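You operate a simulated robot arm through the tools that you are given. There is no shell and no other tool.

Carry out the task below with a simulated robot arm. There is one attempt and no reset: what you move stays moved.

Task
Fill the yellow dough cup with one scoop from the yellow tub and lay it in the basket.
Fine: seat it in the steel collar to fill it; scoop back; spill and drop nothing. Set down upright: steel scoop.

The check looks at the end state, three seconds after you hand in, the way a careful person would. Anything else that was tipped, shoved, dropped, spilled or broken makes it a failure.

Robot
A 7-joint arm with a two-finger parallel gripper, fixed in place. Base frame: the origin is at the foot of the arm, x ahead of it, y to its left, z up; the work surface is at about z = 852. Lengths are in mm, angles in rad, forces in N, time in s.
Its first joint turns from -2.897 to 2.897 rad. Payload 4.4 kg.
Tool frame: the origin (TCP) lies between the finger pads and is the grasp point; the fingertips stand 23 mm ahead of it; z points along the fingers, y is the line along which they close. Largest opening 94 mm; finger width 38, thickness 10; the body of the gripper, 54 by 96 mm, starts 39 mm behind the TCP.
Orientation is that of the tool frame in the base frame, as a unit quaternion [x, y, z, w]. With the fingers straight down and closing along the base's y, the tool's x points along the base's -x, its y along +y and its z along -z.

Tools
- The arm moves only by the tool nudge_tool. Its argument "motion" is text: rows parted by semicolons, each of 7 numbers parted by spaces: the turn, a rotation vector about the base's x, y, z in rad, then the shift along the base's x, y, z in mm, then the closure, from 0 (fully open) to 1 (shut). In form: wx wy wz x y z fingers; .... A call has 1 to 20 rows; each row shifts and turns the commanded pose from where the row before left it. Each row takes 0.2 s and may step no farther than 50 mm and 0.15 rad from the row before; otherwise, or with a gripper value out of range, the whole call is refused. A pose out of reach is approached as far as the arm can. The call stops where the force on the tool passes 40 N (or 10 N more than at its start, if that is more) or the arm is blocked; 0.2 s more then pass. The fingers move at their own pace (about 72 mm/s each) and stop on an object; they squeeze with about 37 N. The grip force told is the motor's: it shows also when the fingers shut on nothing. Time passes only in rows, and 0.2 s behind the last, so rows that do not move let the fingers close. It gives the time, the measured TCP pose, the force on the tool (base axes), the opening and the grip force at its end, in the units of the frame above (readings bear some noise), with the torque about the TCP (base axes, N m) and any sound that the robot's microphone picked up, and new pictures: "views" is both (left out), scene, wrist or none.
- Cameras (640 x 400 px; columns grow to the right, rows downward): "scene" is fixed at [228.1, -645.3, 1606.6]; the picture's right is [0.72, -0.70, 0.00], its down [-0.36, -0.36, -0.86] and it looks along [0.60, 0.62, -0.51] (base axes); focal length 356 px, centre (320, 200). "wrist" rides on the gripper at [86, 16, -75] in the tool frame; the picture's right is [-0.18, 0.98, 0.00], its down [-0.58, -0.11, -0.81] and it looks along [-0.79, -0.15, 0.59] (tool axes); focal length 243 px, centre (320, 200). There is no depth. A picture from a camera that has moved, and an enlarged one, comes with that camera's place and axes in the base frame and with its lens. The place of the scene camera against the robot may be out by one fixed shift of up to 12 mm in any direction.
- inspect(camera, box): a new picture of the part [left, top, right, bottom] of that camera's present view, enlarged. No time passes.
- close_job(): hands the job in; it is judged then, once.

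Nothing tells you positions but the pictures and the camera data. Unless the task says otherwise, let go and move clear before handing in.

The tools are called as a command line: name --argument value ..., lists and objects as JSON in quotes. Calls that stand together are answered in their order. nudge_tool: Moves the arm, as the interface text tells. Its arguments: {"type":"object","properties":{"motion":{"type":"string"},"views":{"type":"string","enum":["both","scene","wrist","none"]}},"required":["motion"]} The other tools are called the same way: inspect (camera, box) takes an enlarged picture of a part of a camera's view; close_job () hands the job in.

At the start:

```text
t: 0.0
tool_pos: [684.9, -26.9, 1180.1]
tool_rot: [0.0, 1.0, 0.0, 0.0]
ft_force: [-0.2, 0.7, 0.2]
ft_torque: [0.0, 0.02, -0.01]
opening: 93.9
finger_force: 0.1
```

scene: 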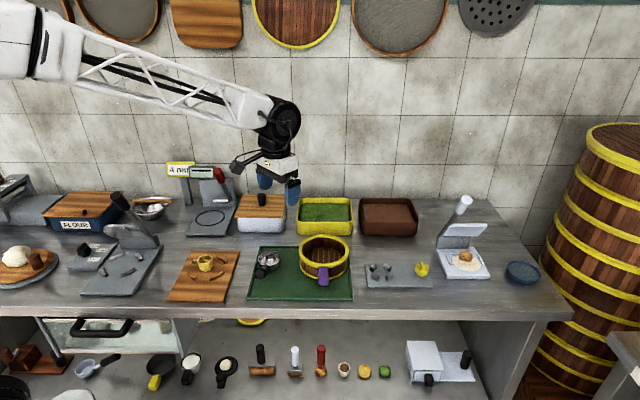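
wrist: 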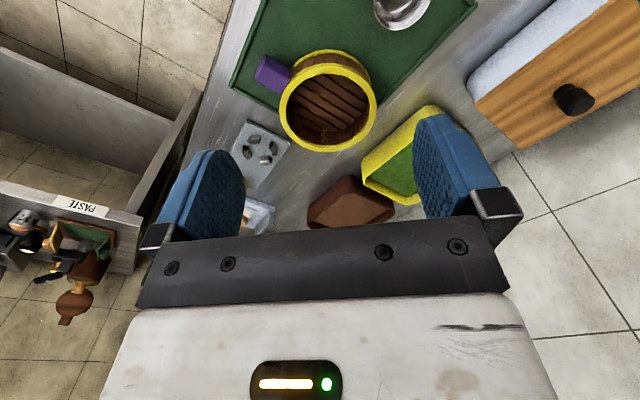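

I see a busy bench with trays, a steaming-basket on a green mat, a wooden board with a yellow dough cup, and steel pieces. I'll enlarge several parts of the views first, before moving.

inspect --camera "scene" --box '[160, 220, 360, 310]'

inspect --camera "scene" --box '[340, 190, 560, 310]'

inspect --camera "scene" --box '[0, 160, 200, 310]'

inspect --camera "scene" --box '[160, 150, 440, 250]'

inspect --camera "scene" --box '[0, 300, 500, 400]'

```text
3.20 times, centred on (260, 265) of scene
camera zoom: at [228.1, -645.3, 1606.6], right [0.72, -0.7, 0.0], down [-0.36, -0.36, -0.86], along [0.6, 0.62, -0.51], focal length 1140 px, centre (512, -8)
```

zoom: 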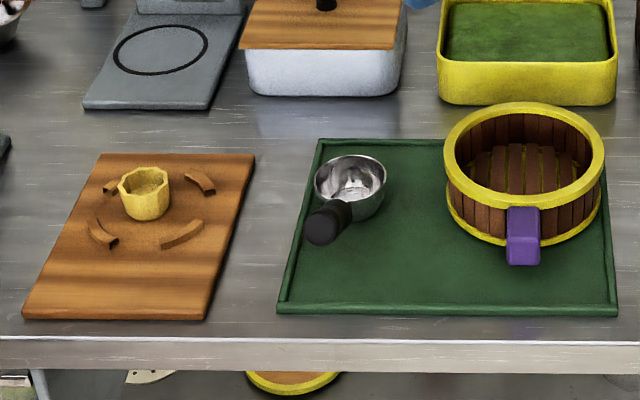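

```text
2.91 times, centred on (450, 250) of scene
camera zoom: at [228.1, -645.3, 1606.6], right [0.72, -0.7, 0.0], down [-0.36, -0.36, -0.86], along [0.6, 0.62, -0.51], focal length 1037 px, centre (-58, 54)
```

zoom: 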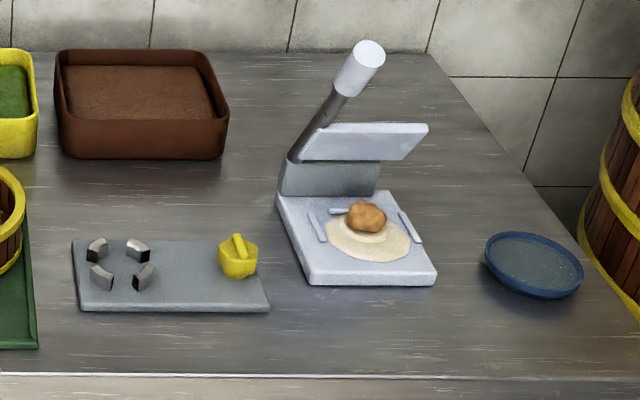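

```text
2.67 times, centred on (100, 235) of scene
camera zoom: at [228.1, -645.3, 1606.6], right [0.72, -0.7, 0.0], down [-0.36, -0.36, -0.86], along [0.6, 0.62, -0.51], focal length 950 px, centre (907, 107)
```

zoom: 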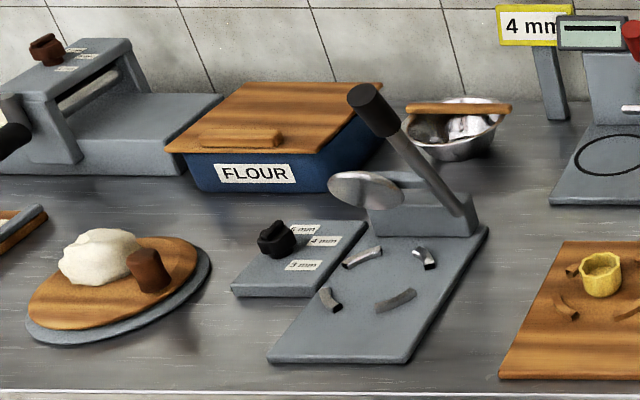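

```text
2.29 times, centred on (300, 200) of scene
camera zoom: at [228.1, -645.3, 1606.6], right [0.72, -0.7, 0.0], down [-0.36, -0.36, -0.86], along [0.6, 0.62, -0.51], focal length 815 px, centre (366, 200)
```

zoom: 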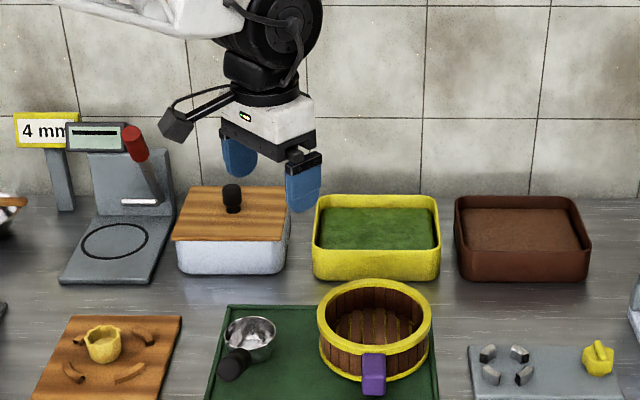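

```text
1.28 times, centred on (250, 350) of scene
camera zoom: at [228.1, -645.3, 1606.6], right [0.72, -0.7, 0.0], down [-0.36, -0.36, -0.86], along [0.6, 0.62, -0.51], focal length 456 px, centre (410, 8)
```

zoom: 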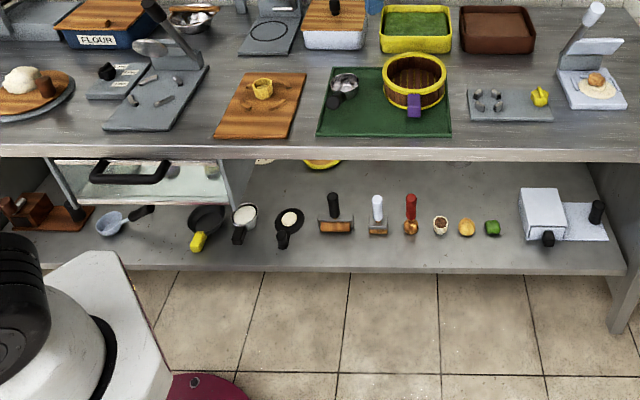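

The yellow cup stands on a wooden board inside wooden segments. There are two sets of grey segments (left press plate and right plate). I'll look closer at each, and at the scoop, before deciding.

inspect --camera "scene" --box '[360, 250, 440, 300]'

inspect --camera "scene" --box '[170, 240, 250, 290]'

inspect --camera "scene" --box '[240, 235, 320, 285]'

inspect --camera "scene" --box '[70, 190, 180, 300]'

inspect --camera "scene" --box '[290, 190, 360, 240]'

```text
8.00 times, centred on (400, 275) of scene
camera zoom: at [228.1, -645.3, 1606.6], right [0.72, -0.7, 0.0], down [-0.36, -0.36, -0.86], along [0.6, 0.62, -0.51], focal length 2851 px, centre (-320, -400)
```

zoom: 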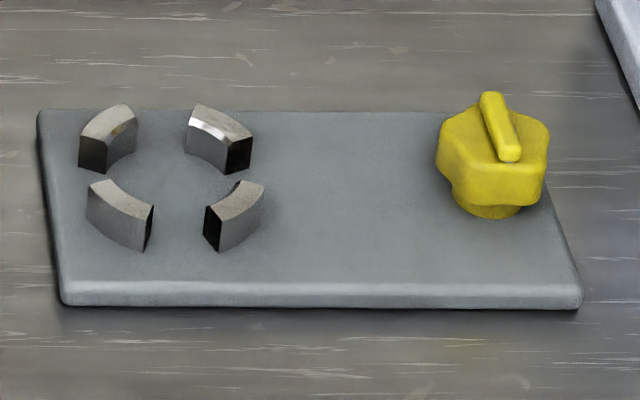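

```text
8.00 times, centred on (210, 265) of scene
camera zoom: at [228.1, -645.3, 1606.6], right [0.72, -0.7, 0.0], down [-0.36, -0.36, -0.86], along [0.6, 0.62, -0.51], focal length 2851 px, centre (1200, -320)
```

zoom: 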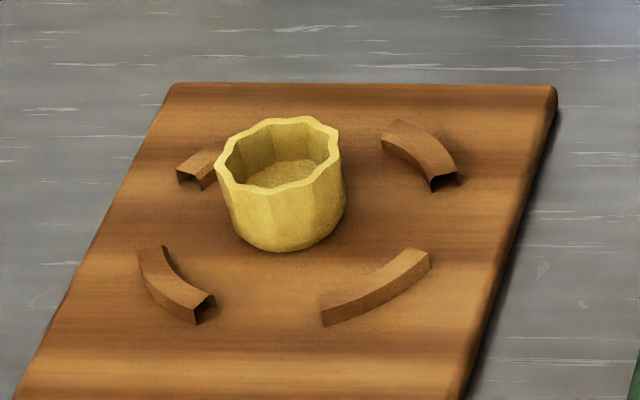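

```text
8.00 times, centred on (280, 260) of scene
camera zoom: at [228.1, -645.3, 1606.6], right [0.72, -0.7, 0.0], down [-0.36, -0.36, -0.86], along [0.6, 0.62, -0.51], focal length 2851 px, centre (640, -280)
```

zoom: 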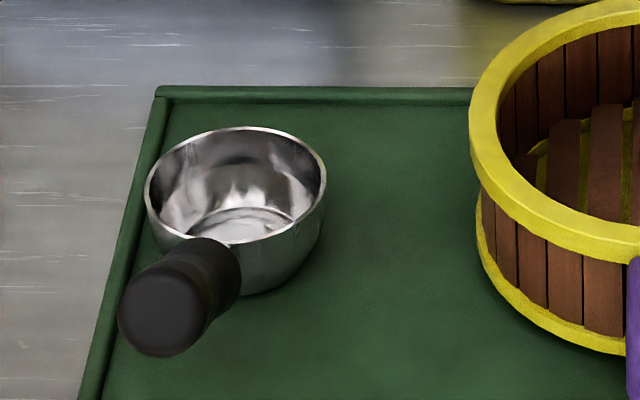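

```text
3.64 times, centred on (125, 245) of scene
camera zoom: at [228.1, -645.3, 1606.6], right [0.72, -0.7, 0.0], down [-0.36, -0.36, -0.86], along [0.6, 0.62, -0.51], focal length 1296 px, centre (1029, 36)
```

zoom: 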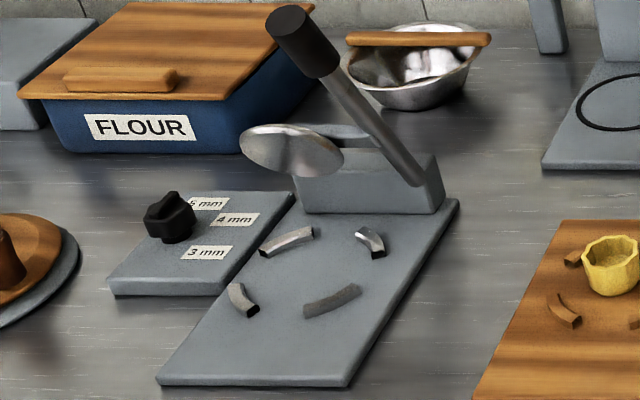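

```text
8.00 times, centred on (325, 215) of scene
camera zoom: at [228.1, -645.3, 1606.6], right [0.72, -0.7, 0.0], down [-0.36, -0.36, -0.86], along [0.6, 0.62, -0.51], focal length 2851 px, centre (280, 80)
```

zoom: 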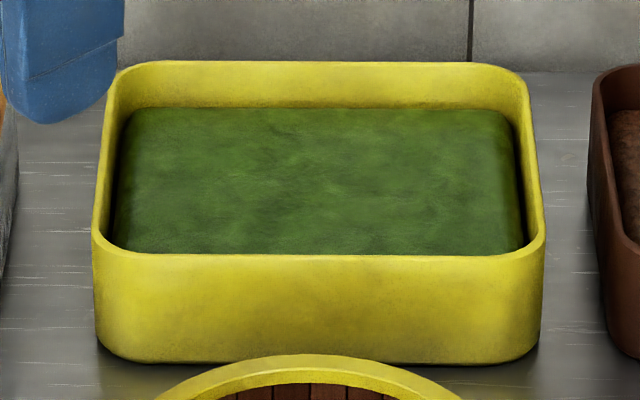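

The right-hand plate carries a small, tall steel ring that fits the cup (about 55 mm inside), so I take that as the steel collar. The scoop is on the green mat. I'll draw the arm back at height to see the cup and scoop with the wrist camera.

nudge_tool --motion "0 0 0 -50 10 0 0; 0 0 0 -50 10 0 0; 0 0 0 -50 10 0 0; 0 0 0 -50 10 0 0; 0 0 0 0 0 0 0" --views "both"

```text
refused: row 1 steps farther than a row can; nothing moved
```

nudge_tool --motion "0 0 0 -48 10 0 0; 0 0 0 -48 10 0 0; 0 0 0 -48 10 0 0; 0 0 0 -48 10 0 0; 0 0 0 0 0 0 0" --views "both"

```text
t: 1.2
tool_pos: [492.3, 14.3, 1178.9]
tool_rot: [0.001, 1.0, 0.0, -0.001]
ft_force: [0.3, 0.3, 1.5]
ft_torque: [0.0, 0.01, -0.01]
opening: 94.1
finger_force: 0.0
camera wrist: at [406.6, 29.3, 1255.0], right [0.18, 0.98, 0.0], down [0.58, -0.11, 0.81], along [0.79, -0.15, -0.59], focal length 243 px, centre (320, 200)
```

scene: 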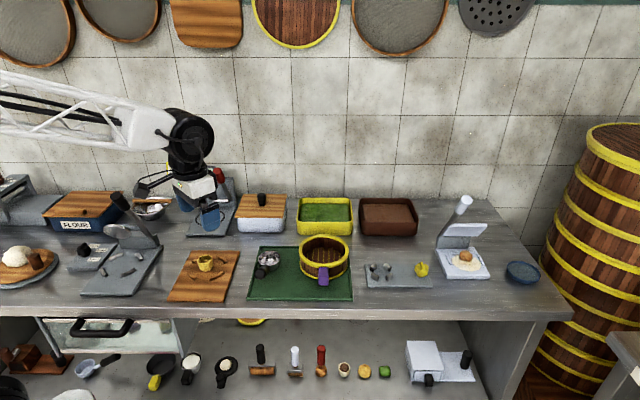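
wrist: 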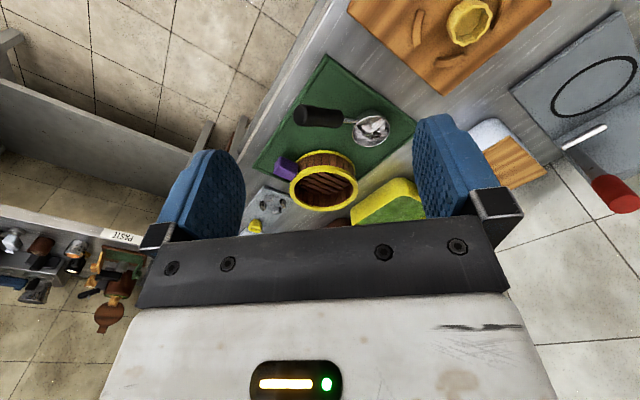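

The scoop and its handle now show from the robot's side. I'll enlarge that and the cup.

inspect --camera "wrist" --box '[240, 60, 440, 220]'

inspect --camera "wrist" --box '[380, 0, 540, 100]'

inspect --camera "wrist" --box '[280, 80, 400, 155]'

```text
2.50 times, centred on (340, 140) of wrist
camera zoom: at [406.6, 29.3, 1255.0], right [0.18, 0.98, 0.0], down [0.58, -0.11, 0.81], along [0.79, -0.15, -0.59], focal length 606 px, centre (270, 350)
```

zoom: 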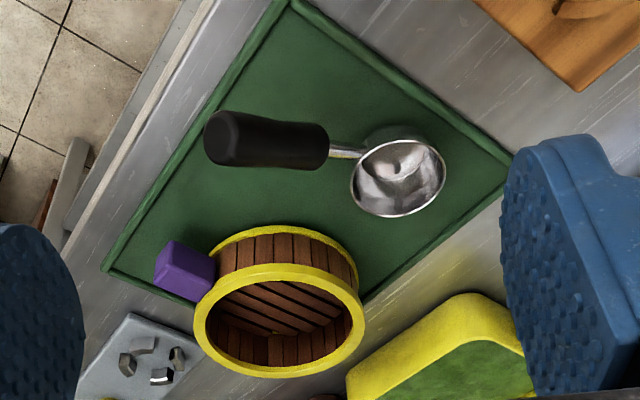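

```text
4.00 times, centred on (460, 50) of wrist
camera zoom: at [406.6, 29.3, 1255.0], right [0.18, 0.98, 0.0], down [0.58, -0.11, 0.81], along [0.79, -0.15, -0.59], focal length 970 px, centre (-240, 800)
```

zoom: 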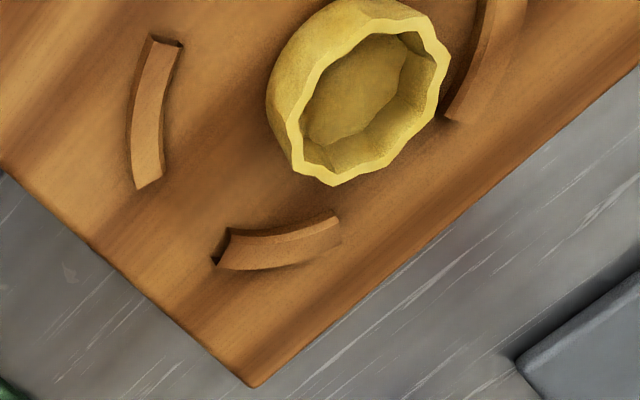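

```text
5.33 times, centred on (340, 118) of wrist
camera zoom: at [406.6, 29.3, 1255.0], right [0.18, 0.98, 0.0], down [0.58, -0.11, 0.81], along [0.79, -0.15, -0.59], focal length 1294 px, centre (213, 640)
```

zoom: 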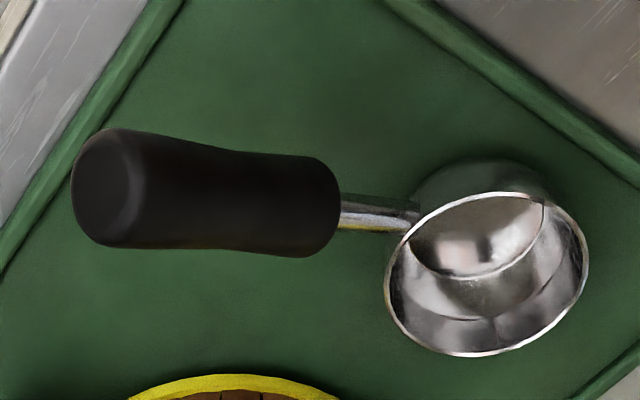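

The scoop's handle points to the bench's front edge and rises about 30 degrees, with the bowl near (708, 71). The cup is near (552, 193). I'll go above the cup for a closer look.

nudge_tool --motion "0 0 0 6 45 -15 0; 0 0 0 6 45 -15 0; 0 0 0 6 45 -15 0; 0 0 0 6 40 -15 0; 0 0 0 0 0 -30 0; 0 0 0 0 0 0 0" --views "wrist"

```text
t: 2.6
tool_pos: [517.2, 188.4, 1090.0]
tool_rot: [0.0, 1.0, 0.0, 0.0]
ft_force: [-0.3, -0.3, 1.0]
ft_torque: [-0.01, 0.0, -0.01]
opening: 94.0
finger_force: 0.0
camera wrist: at [431.7, 203.6, 1164.6], right [0.18, 0.98, 0.0], down [0.58, -0.11, 0.81], along [0.79, -0.15, -0.59], focal length 243 px, centre (320, 200)
```

wrist: 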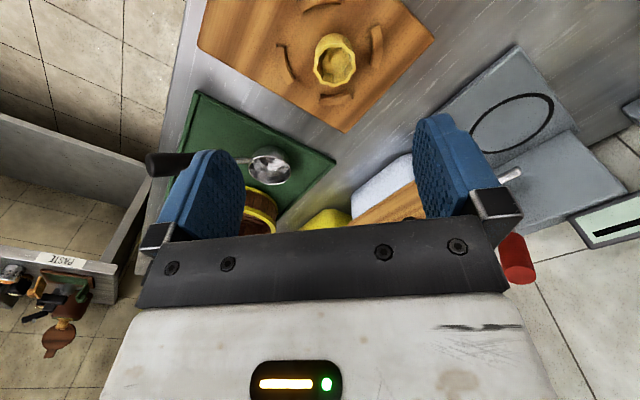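

inspect --camera "wrist" --box '[260, 0, 420, 120]'

inspect --camera "wrist" --box '[300, 20, 380, 100]'

```text
3.33 times, centred on (340, 60) of wrist
camera zoom: at [431.7, 203.6, 1164.6], right [0.18, 0.98, 0.0], down [0.58, -0.11, 0.81], along [0.79, -0.15, -0.59], focal length 809 px, centre (253, 667)
```

zoom: 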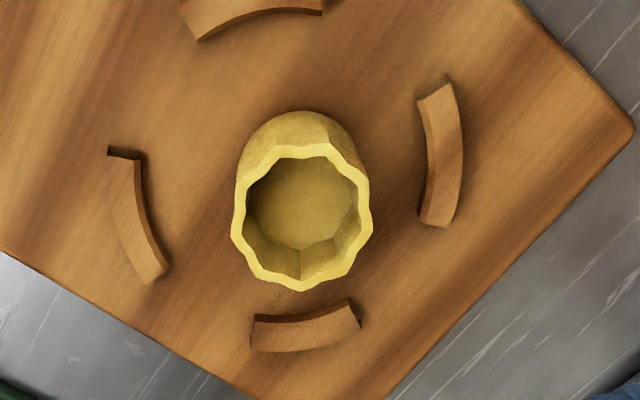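

```text
5.00 times, centred on (340, 60) of wrist
camera zoom: at [431.7, 203.6, 1164.6], right [0.18, 0.98, 0.0], down [0.58, -0.11, 0.81], along [0.79, -0.15, -0.59], focal length 1213 px, centre (220, 900)
```

zoom: 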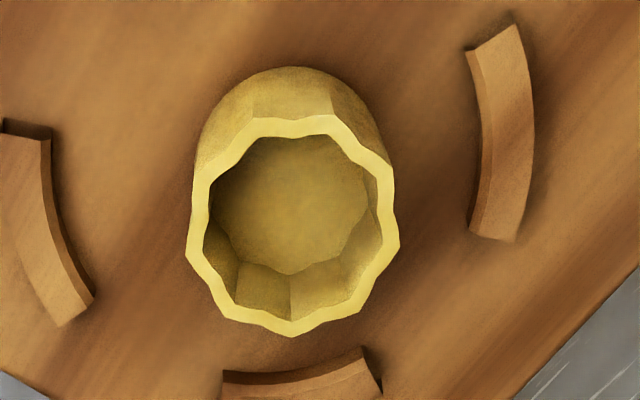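

The cup rim centre is at about (555, 197), rim z about 895 and 46 mm across. I'll come down over it, stopping above for a check.

nudge_tool --motion "0 0 0 19 4 -30 0; 0 0 0 19 4 -30 0; 0 0 0 0 0 -40 0; 0 0 0 0 0 -30 0; 0 0 0 0 0 0 0" --views "both"

```text
t: 3.8
tool_pos: [557.0, 196.4, 958.2]
tool_rot: [0.0, 1.0, 0.001, 0.0]
ft_force: [0.6, -1.0, -0.3]
ft_torque: [0.0, -0.02, 0.0]
opening: 94.0
finger_force: 0.0
camera wrist: at [469.3, 211.7, 1034.1], right [0.18, 0.98, 0.0], down [0.58, -0.11, 0.81], along [0.79, -0.15, -0.59], focal length 243 px, centre (320, 200)
```

scene: 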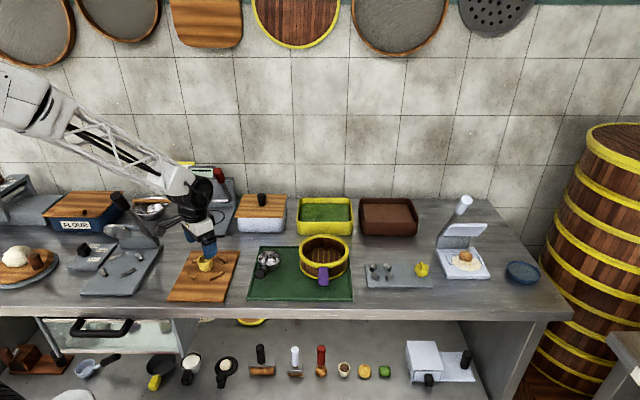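
wrist: 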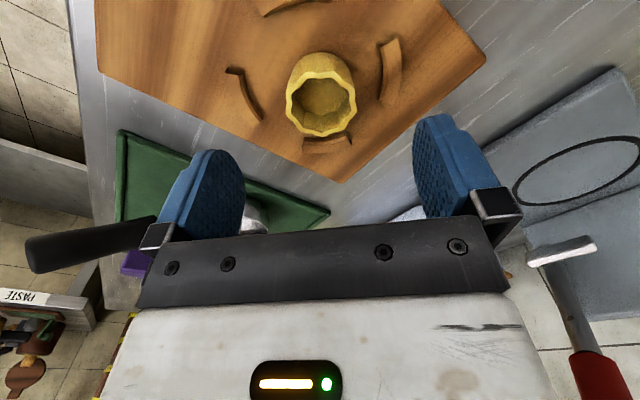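

inspect --camera "wrist" --box '[260, 30, 400, 160]'

inspect --camera "scene" --box '[160, 180, 250, 300]'

```text
3.08 times, centred on (330, 95) of wrist
camera zoom: at [469.3, 211.7, 1034.1], right [0.18, 0.98, 0.0], down [0.58, -0.11, 0.81], along [0.79, -0.15, -0.59], focal length 746 px, centre (289, 523)
```

zoom: 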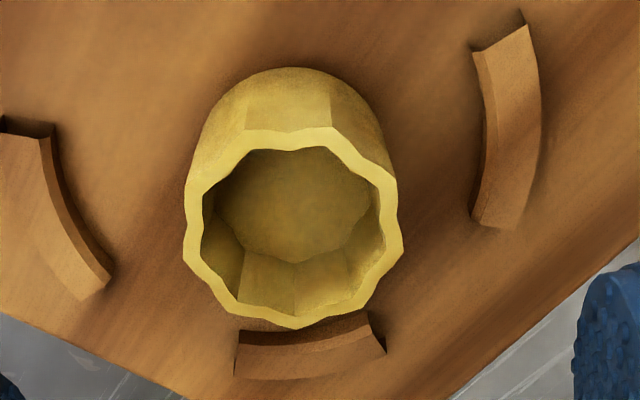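

```text
3.33 times, centred on (205, 240) of scene
camera zoom: at [228.1, -645.3, 1606.6], right [0.72, -0.7, 0.0], down [-0.36, -0.36, -0.86], along [0.6, 0.62, -0.51], focal length 1188 px, centre (703, 67)
```

zoom: 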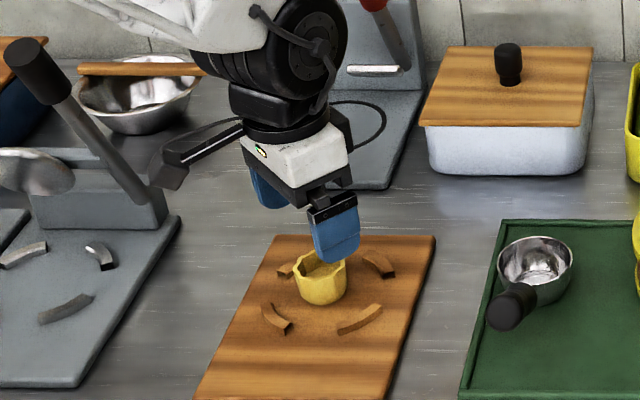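

The refined cup centre is (557, 196), right under the tool; rim at z about 895 and base about 864. I'll half close the fingers to stay inside the wooden segments, go down to z = 904 and close gently.

nudge_tool --motion "0 0 0 0 0 0 0.36; 0 0 0 0 0 0 0.36; 0 0 0 0 0 -25 0.36; 0 0 0 0 0 -20 0.36; 0 0 0 0 0 -9 0.36; 0 0 0 0 0 0 0.36" --views "both"

```text
t: 5.2
tool_pos: [555.6, 197.4, 905.3]
tool_rot: [-0.001, 1.0, 0.0, -0.001]
ft_force: [0.0, -0.1, 0.4]
ft_torque: [0.0, -0.01, 0.01]
opening: 60.2
finger_force: 0.1
camera wrist: at [469.0, 212.1, 981.0], right [0.18, 0.98, 0.0], down [0.58, -0.11, 0.81], along [0.79, -0.15, -0.59], focal length 243 px, centre (320, 200)
```

scene: 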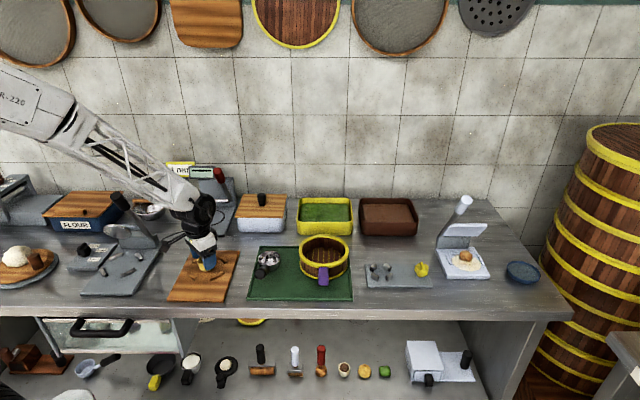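
wrist: 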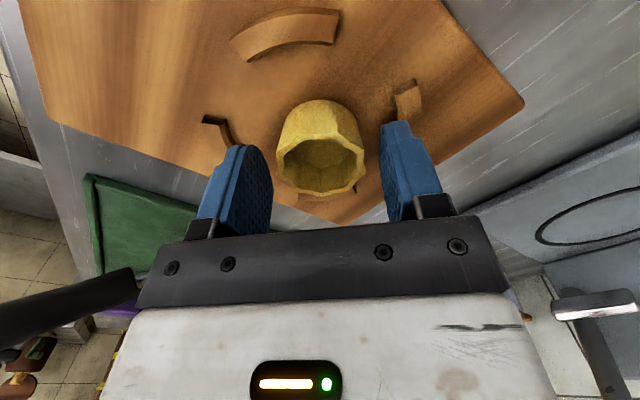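

The fingers straddle the cup evenly. Closing in small steps.

nudge_tool --motion "0 0 0 0 0 0 0.45; 0 0 0 0 0 0 0.5; 0 0 0 0 0 0 0.52; 0 0 0 0 0 0 0.54; 0 0 0 0 0 0 0.54" --views "wrist"

```text
t: 6.4
tool_pos: [555.4, 196.2, 905.9]
tool_rot: [0.0, 1.0, 0.0, 0.0]
ft_force: [-0.7, -0.2, -0.2]
ft_torque: [-0.02, -0.04, -0.01]
opening: 44.4
finger_force: 1.7
camera wrist: at [469.1, 212.1, 981.2], right [0.18, 0.98, 0.0], down [0.58, -0.11, 0.81], along [0.79, -0.15, -0.59], focal length 243 px, centre (320, 200)
```

wrist: 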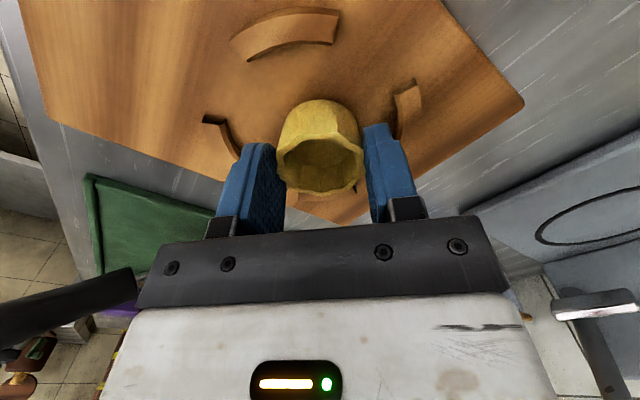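

Contact at 44 mm with light force. I'll firm it slightly to get a safe hold without squashing the dough.

nudge_tool --motion "0 0 0 0 0 0 0.56; 0 0 0 0 0 0 0.58; 0 0 0 0 0 0 0.58" --views "none"

```text
t: 7.2
tool_pos: [555.9, 196.1, 905.8]
tool_rot: [-0.001, 1.0, 0.0, 0.001]
ft_force: [-0.3, -0.5, 0.8]
ft_torque: [-0.06, 0.01, 0.0]
opening: 43.0
finger_force: 37.1
```

The force rose to the full squeeze; I'll ease it back and look at the cup.

nudge_tool --motion "0 0 0 0 0 0 0.55; 0 0 0 0 0 0 0.55" --views "wrist"

inspect --camera "wrist" --box '[240, 70, 420, 210]'

```text
t: 7.8
tool_pos: [554.9, 196.2, 906.0]
tool_rot: [0.0, 1.0, -0.001, 0.0]
ft_force: [0.7, -0.3, 1.2]
ft_torque: [-0.01, 0.0, 0.01]
opening: 43.7
finger_force: 7.9
camera wrist: at [469.1, 212.1, 981.2], right [0.18, 0.98, 0.0], down [0.58, -0.11, 0.81], along [0.79, -0.15, -0.59], focal length 243 px, centre (320, 200)
```

wrist: 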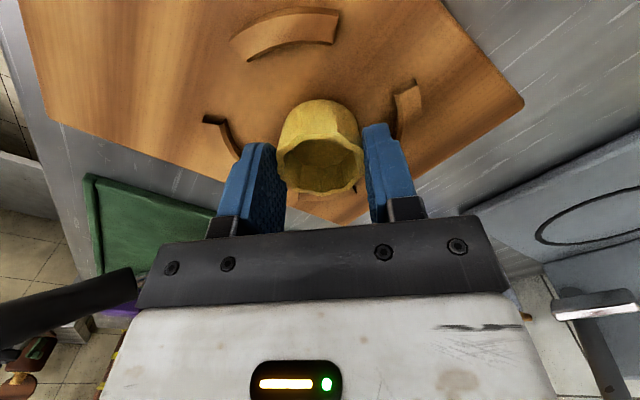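

```text
2.86 times, centred on (330, 140) of wrist
camera zoom: at [469.1, 212.1, 981.2], right [0.18, 0.98, 0.0], down [0.58, -0.11, 0.81], along [0.79, -0.15, -0.59], focal length 693 px, centre (291, 371)
```

zoom: 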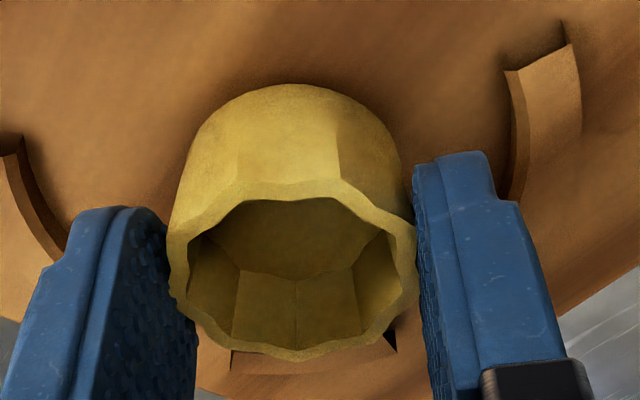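

Holding with about 8 N. Lifting slowly and checking the cup comes along.

nudge_tool --motion "0 0 0 0 0 0 0.556; 0 0 0 0 0 8 0.556; 0 0 0 0 0 15 0.556; 0 0 0 0 0 25 0.556; 0 0 0 0 0 0 0.556" --views "both"

```text
t: 9.0
tool_pos: [554.4, 196.3, 954.3]
tool_rot: [0.0, 1.0, 0.0, 0.0]
ft_force: [0.5, 0.2, -0.1]
ft_torque: [-0.03, 0.04, 0.03]
opening: 42.7
finger_force: 36.4
camera wrist: at [468.6, 212.4, 1029.4], right [0.18, 0.98, 0.0], down [0.58, -0.11, 0.81], along [0.79, -0.15, -0.59], focal length 243 px, centre (320, 200)
```

scene: 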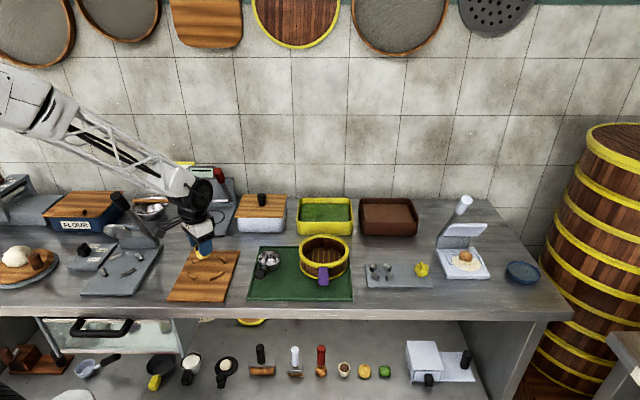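
wrist: 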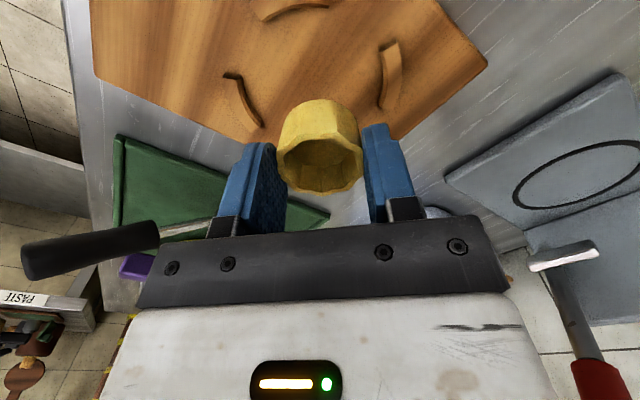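

The cup is held and lifted. I'll raise it and carry it towards the steel collar, stopping short to look.

nudge_tool --motion "0 0 0 0 0 35 0.556; 0 0 0 0 0 35 0.556; 0 0 0 0 0 36 0.556; 0 0 0 30 -34 0 0.556; 0 0 0 30 -34 0 0.556; 0 0 0 30 -34 0 0.556; 0 0 0 30 -34 0 0.556; 0 0 0 30 -34 0 0.556; 0 0 0 30 -34 0 0.556; 0 0 0 30 -34 0 0.556; 0 0 0 30 -34 0 0.556; 0 0 0 30 -34 0 0.556; 0 0 0 0 0 0 0.556" --views "both"

```text
t: 11.8
tool_pos: [826.8, -110.9, 1059.1]
tool_rot: [0.0, 1.0, 0.0, 0.001]
ft_force: [-0.1, 1.0, -1.0]
ft_torque: [0.01, 0.0, 0.01]
opening: 43.0
finger_force: 36.4
camera wrist: at [739.1, -93.9, 1135.5], right [0.18, 0.98, 0.0], down [0.58, -0.11, 0.81], along [0.79, -0.15, -0.59], focal length 243 px, centre (320, 200)
```

scene: 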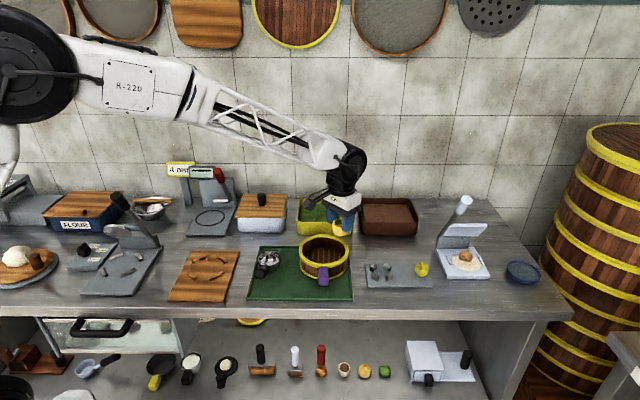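
wrist: 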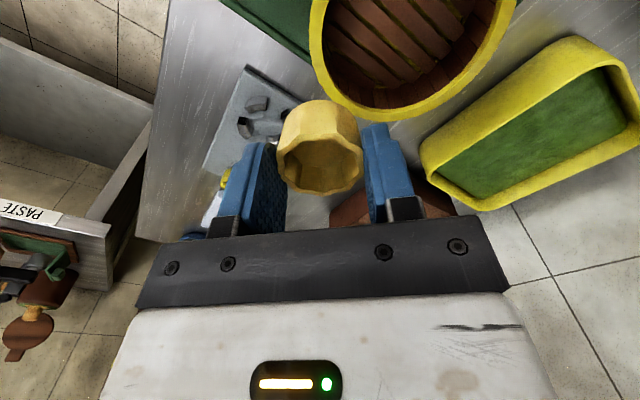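

The collar is partly hidden behind the cup. I'll shift a little sideways to see it cleanly.

nudge_tool --motion "0 0 0 25 20 0 0.556; 0 0 0 15 20 0 0.556; 0 0 0 0 0 0 0.556" --views "wrist"

inspect --camera "wrist" --box '[160, 20, 320, 140]'

inspect --camera "wrist" --box '[400, 0, 640, 220]'

```text
t: 12.6
tool_pos: [864.7, -70.0, 1060.2]
tool_rot: [0.0, 1.0, 0.0, -0.001]
ft_force: [-0.2, -0.3, -0.4]
ft_torque: [0.01, 0.04, 0.0]
opening: 43.1
finger_force: 37.4
camera wrist: at [779.0, -53.7, 1135.2], right [0.18, 0.98, 0.0], down [0.58, -0.11, 0.81], along [0.79, -0.15, -0.59], focal length 243 px, centre (320, 200)
```

wrist: 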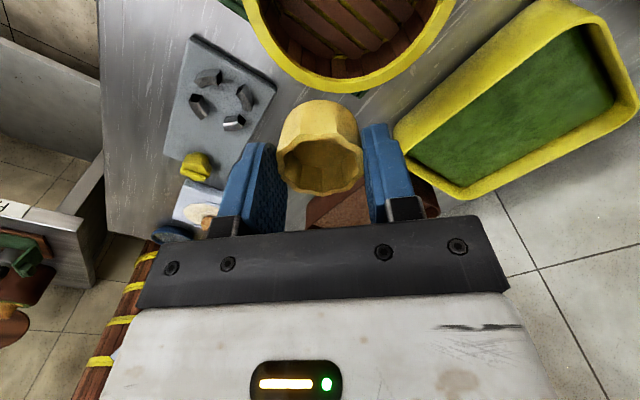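

```text
3.33 times, centred on (240, 80) of wrist
camera zoom: at [779.0, -53.7, 1135.2], right [0.18, 0.98, 0.0], down [0.58, -0.11, 0.81], along [0.79, -0.15, -0.59], focal length 809 px, centre (587, 600)
```

zoom: 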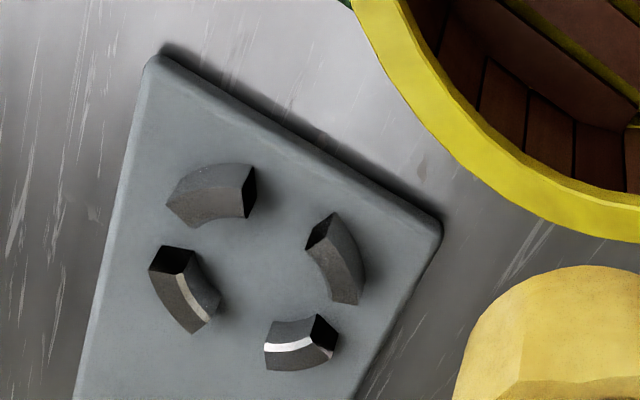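

```text
1.82 times, centred on (520, 110) of wrist
camera zoom: at [779.0, -53.7, 1135.2], right [0.18, 0.98, 0.0], down [0.58, -0.11, 0.81], along [0.79, -0.15, -0.59], focal length 441 px, centre (-44, 364)
```

zoom: 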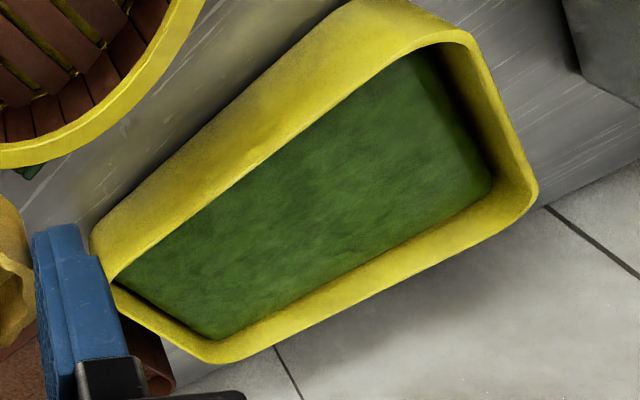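

inspect --camera "wrist" --box '[180, 60, 260, 140]'

```text
5.00 times, centred on (220, 100) of wrist
camera zoom: at [779.0, -53.7, 1135.2], right [0.18, 0.98, 0.0], down [0.58, -0.11, 0.81], along [0.79, -0.15, -0.59], focal length 1213 px, centre (820, 700)
```

zoom: 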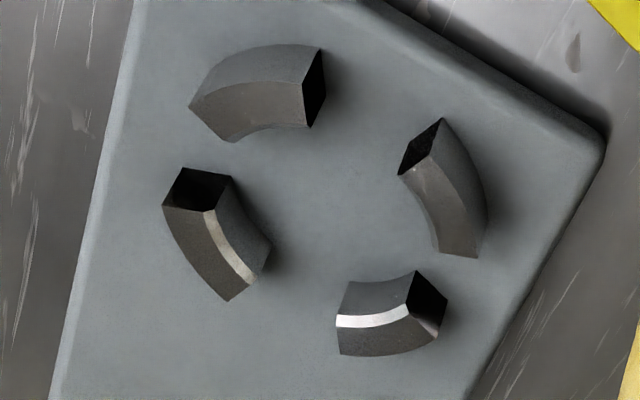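

The collar's inner ring is about 48.5 mm wide, centred near (917, -197). I'll take a second look from lower to fix its height and centre exactly.

nudge_tool --motion "0 0 0 25 -32 0 0.556; 0 0 0 25 -32 0 0.556; 0 0 0 0 0 -40 0.556; 0 0 0 0 0 -35 0.556; 0 0 0 0 0 0 0.556" --views "wrist"

inspect --camera "wrist" --box '[180, 50, 300, 150]'

```text
t: 13.8
tool_pos: [915.6, -134.4, 982.6]
tool_rot: [0.0, 1.0, 0.001, 0.0]
ft_force: [-0.8, -0.3, -0.7]
ft_torque: [0.02, -0.02, 0.02]
opening: 42.7
finger_force: 36.7
camera wrist: at [829.6, -118.4, 1059.7], right [0.18, 0.98, 0.0], down [0.58, -0.11, 0.81], along [0.79, -0.15, -0.59], focal length 243 px, centre (320, 200)
```

wrist: 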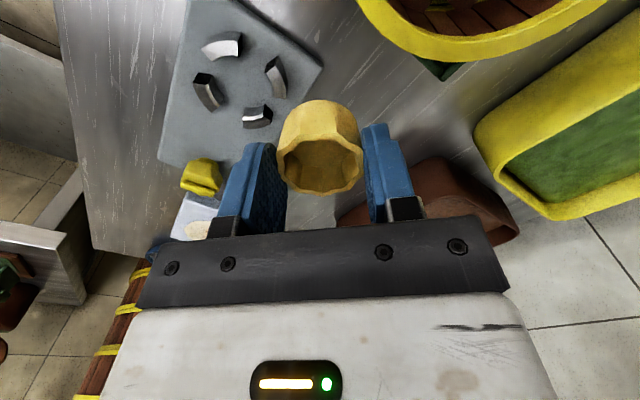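

```text
4.00 times, centred on (240, 100) of wrist
camera zoom: at [829.6, -118.4, 1059.7], right [0.18, 0.98, 0.0], down [0.58, -0.11, 0.81], along [0.79, -0.15, -0.59], focal length 970 px, centre (640, 600)
```

zoom: 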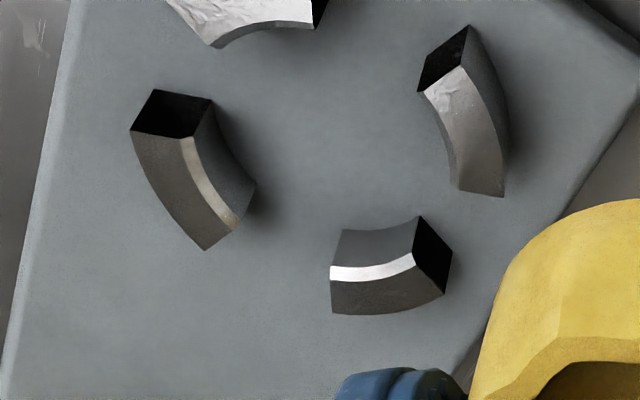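

Collar centre comes out at (918.5, -198), top at z 877, inner diameter about 49 mm with a chamfered lip. I'll move the cup over it and stop just above.

nudge_tool --motion "0 0 0 0.6 -32 0 0.556; 0 0 0 0.5 -32.1 0 0.556; 0 0 0 0 0 -30 0.556; 0 0 0 0 0 -15 0.556; 0 0 0 0 0 -8 0.556; 0 0 0 0 0 0 0.556" --views "both"

inspect --camera "scene" --box '[350, 230, 430, 290]'

inspect --camera "wrist" --box '[240, 60, 400, 200]'

```text
t: 15.2
tool_pos: [917.3, -197.6, 931.0]
tool_rot: [0.0, 1.0, 0.0, -0.001]
ft_force: [-0.2, -0.2, -1.1]
ft_torque: [-0.02, -0.01, 0.03]
opening: 42.8
finger_force: 37.0
camera wrist: at [830.5, -182.0, 1006.6], right [0.18, 0.98, 0.0], down [0.58, -0.11, 0.81], along [0.79, -0.15, -0.59], focal length 243 px, centre (320, 200)
```

scene: 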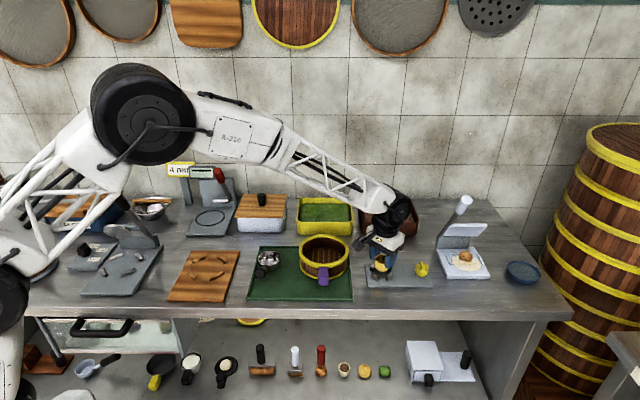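
wrist: 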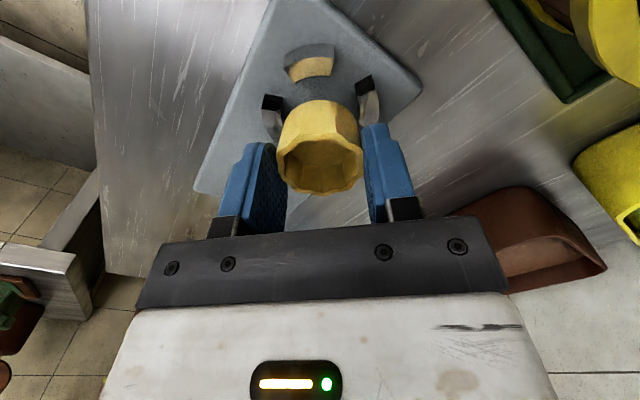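

```text
6.67 times, centred on (390, 260) of scene
camera zoom: at [228.1, -645.3, 1606.6], right [0.72, -0.7, 0.0], down [-0.36, -0.36, -0.86], along [0.6, 0.62, -0.51], focal length 2376 px, centre (-147, -200)
```

zoom: 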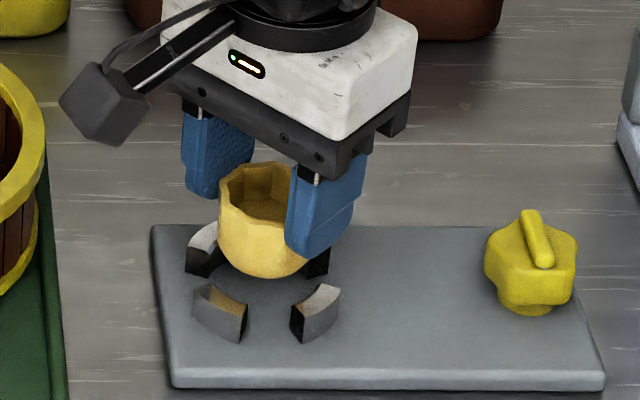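

```text
2.86 times, centred on (320, 130) of wrist
camera zoom: at [830.5, -182.0, 1006.6], right [0.18, 0.98, 0.0], down [0.58, -0.11, 0.81], along [0.79, -0.15, -0.59], focal length 693 px, centre (320, 400)
```

zoom: 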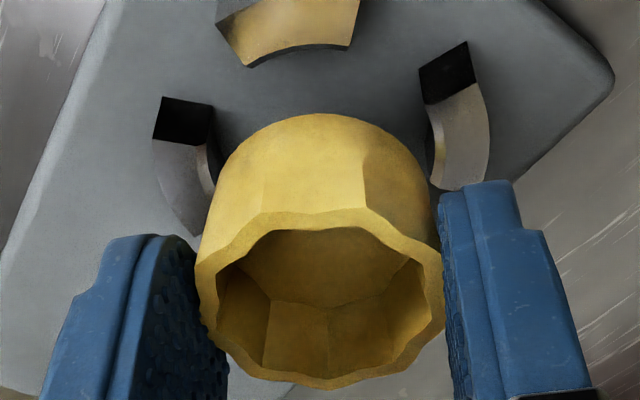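

The cup is centred over the collar within about a millimetre in both pictures. Lowering slowly and watching the force.

nudge_tool --motion "0 0 0 0 0 -8 0.556; 0 0 0 0 0 -6 0.556; 0 0 0 0 0 -5 0.556; 0 0 0 0 0 -3 0.556; 0 0 0 0 0 0 0.556" --views "both"

inspect --camera "scene" --box '[350, 230, 430, 290]'

inspect --camera "wrist" --box '[240, 60, 400, 200]'

```text
t: 16.4
tool_pos: [917.3, -197.1, 909.8]
tool_rot: [0.0, 1.0, 0.0, 0.0]
ft_force: [-0.7, 1.7, -1.2]
ft_torque: [-0.02, 0.04, -0.02]
opening: 42.9
finger_force: 37.0
camera wrist: at [830.3, -182.4, 985.0], right [0.18, 0.98, 0.0], down [0.58, -0.11, 0.81], along [0.79, -0.15, -0.59], focal length 243 px, centre (320, 200)
```

scene: 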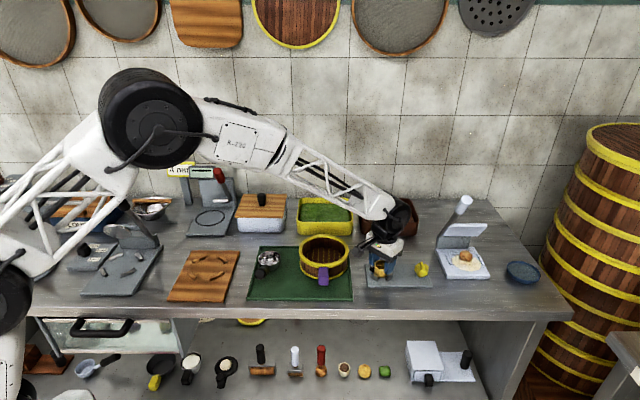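
wrist: 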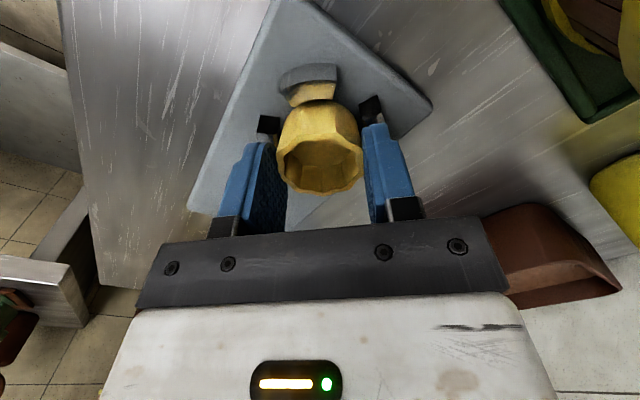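

```text
6.67 times, centred on (390, 260) of scene
camera zoom: at [228.1, -645.3, 1606.6], right [0.72, -0.7, 0.0], down [-0.36, -0.36, -0.86], along [0.6, 0.62, -0.51], focal length 2376 px, centre (-147, -200)
```

zoom: 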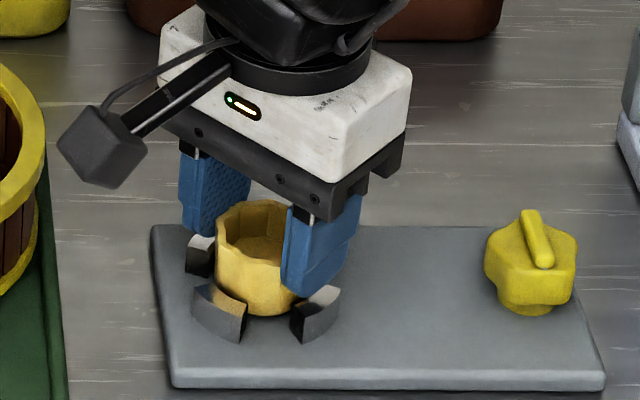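

```text
2.86 times, centred on (320, 130) of wrist
camera zoom: at [830.3, -182.4, 985.0], right [0.18, 0.98, 0.0], down [0.58, -0.11, 0.81], along [0.79, -0.15, -0.59], focal length 693 px, centre (320, 400)
```

zoom: 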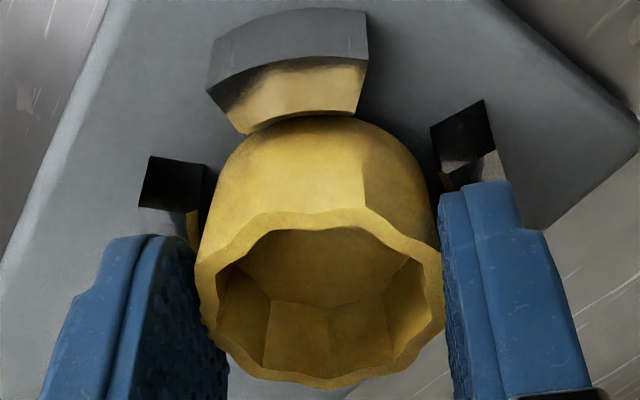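

The cup is going into the ring cleanly. A few more millimetres to the plate.

nudge_tool --motion "0 0 0 0 0 -2 0.556; 0 0 0 0 0 -1.5 0.556; 0 0 0 0 0 -1.5 0.556; 0 0 0 0 0 0 0.556" --views "none"

```text
t: 17.4
tool_pos: [915.8, -198.5, 906.0]
tool_rot: [0.0, 1.0, 0.0, 0.001]
ft_force: [-3.4, -3.5, 13.7]
ft_torque: [-0.17, 0.12, 0.0]
opening: 42.6
finger_force: 36.7
```

Contact is felt (about 14 N up). I'll look before releasing.

nudge_tool --motion "0 0 0 0 0 0.5 0.556" --views "both"

inspect --camera "scene" --box '[360, 245, 410, 285]'

inspect --camera "wrist" --box '[240, 60, 400, 200]'

```text
t: 17.8
tool_pos: [917.2, -198.1, 906.7]
tool_rot: [0.0, 1.0, 0.0, 0.0]
ft_force: [0.6, -3.5, 13.4]
ft_torque: [-0.2, -0.01, -0.05]
opening: 43.1
finger_force: 36.9
camera wrist: at [830.4, -182.5, 981.2], right [0.18, 0.98, 0.0], down [0.58, -0.11, 0.81], along [0.79, -0.15, -0.59], focal length 243 px, centre (320, 200)
```

scene: 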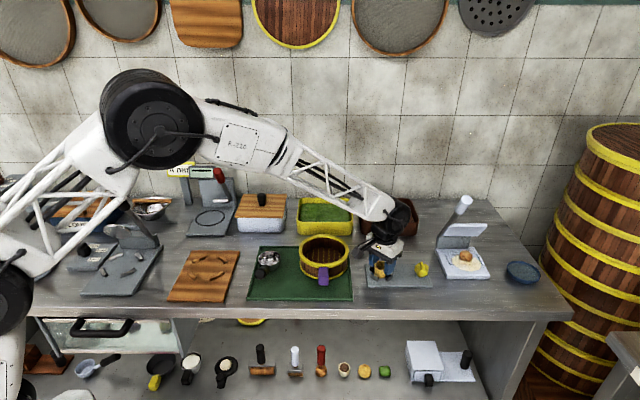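
wrist: 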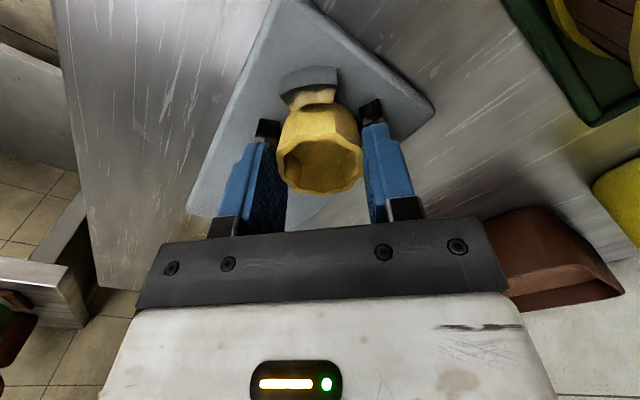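

```text
10.00 times, centred on (385, 265) of scene
camera zoom: at [228.1, -645.3, 1606.6], right [0.72, -0.7, 0.0], down [-0.36, -0.36, -0.86], along [0.6, 0.62, -0.51], focal length 3564 px, centre (-330, -450)
```

zoom: 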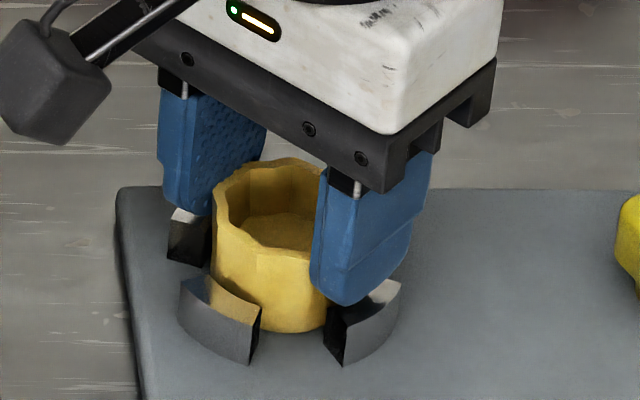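

```text
2.86 times, centred on (320, 130) of wrist
camera zoom: at [830.4, -182.5, 981.2], right [0.18, 0.98, 0.0], down [0.58, -0.11, 0.81], along [0.79, -0.15, -0.59], focal length 693 px, centre (320, 400)
```

zoom: 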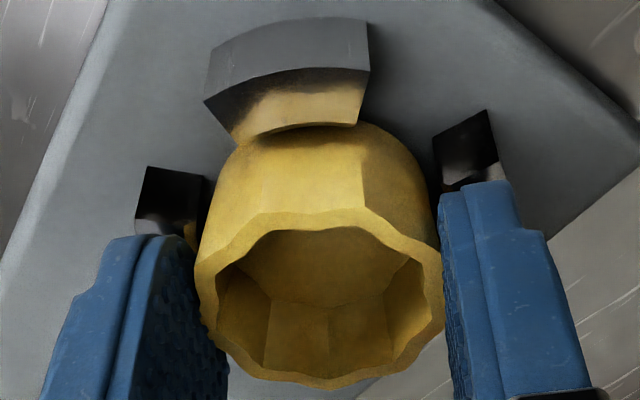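

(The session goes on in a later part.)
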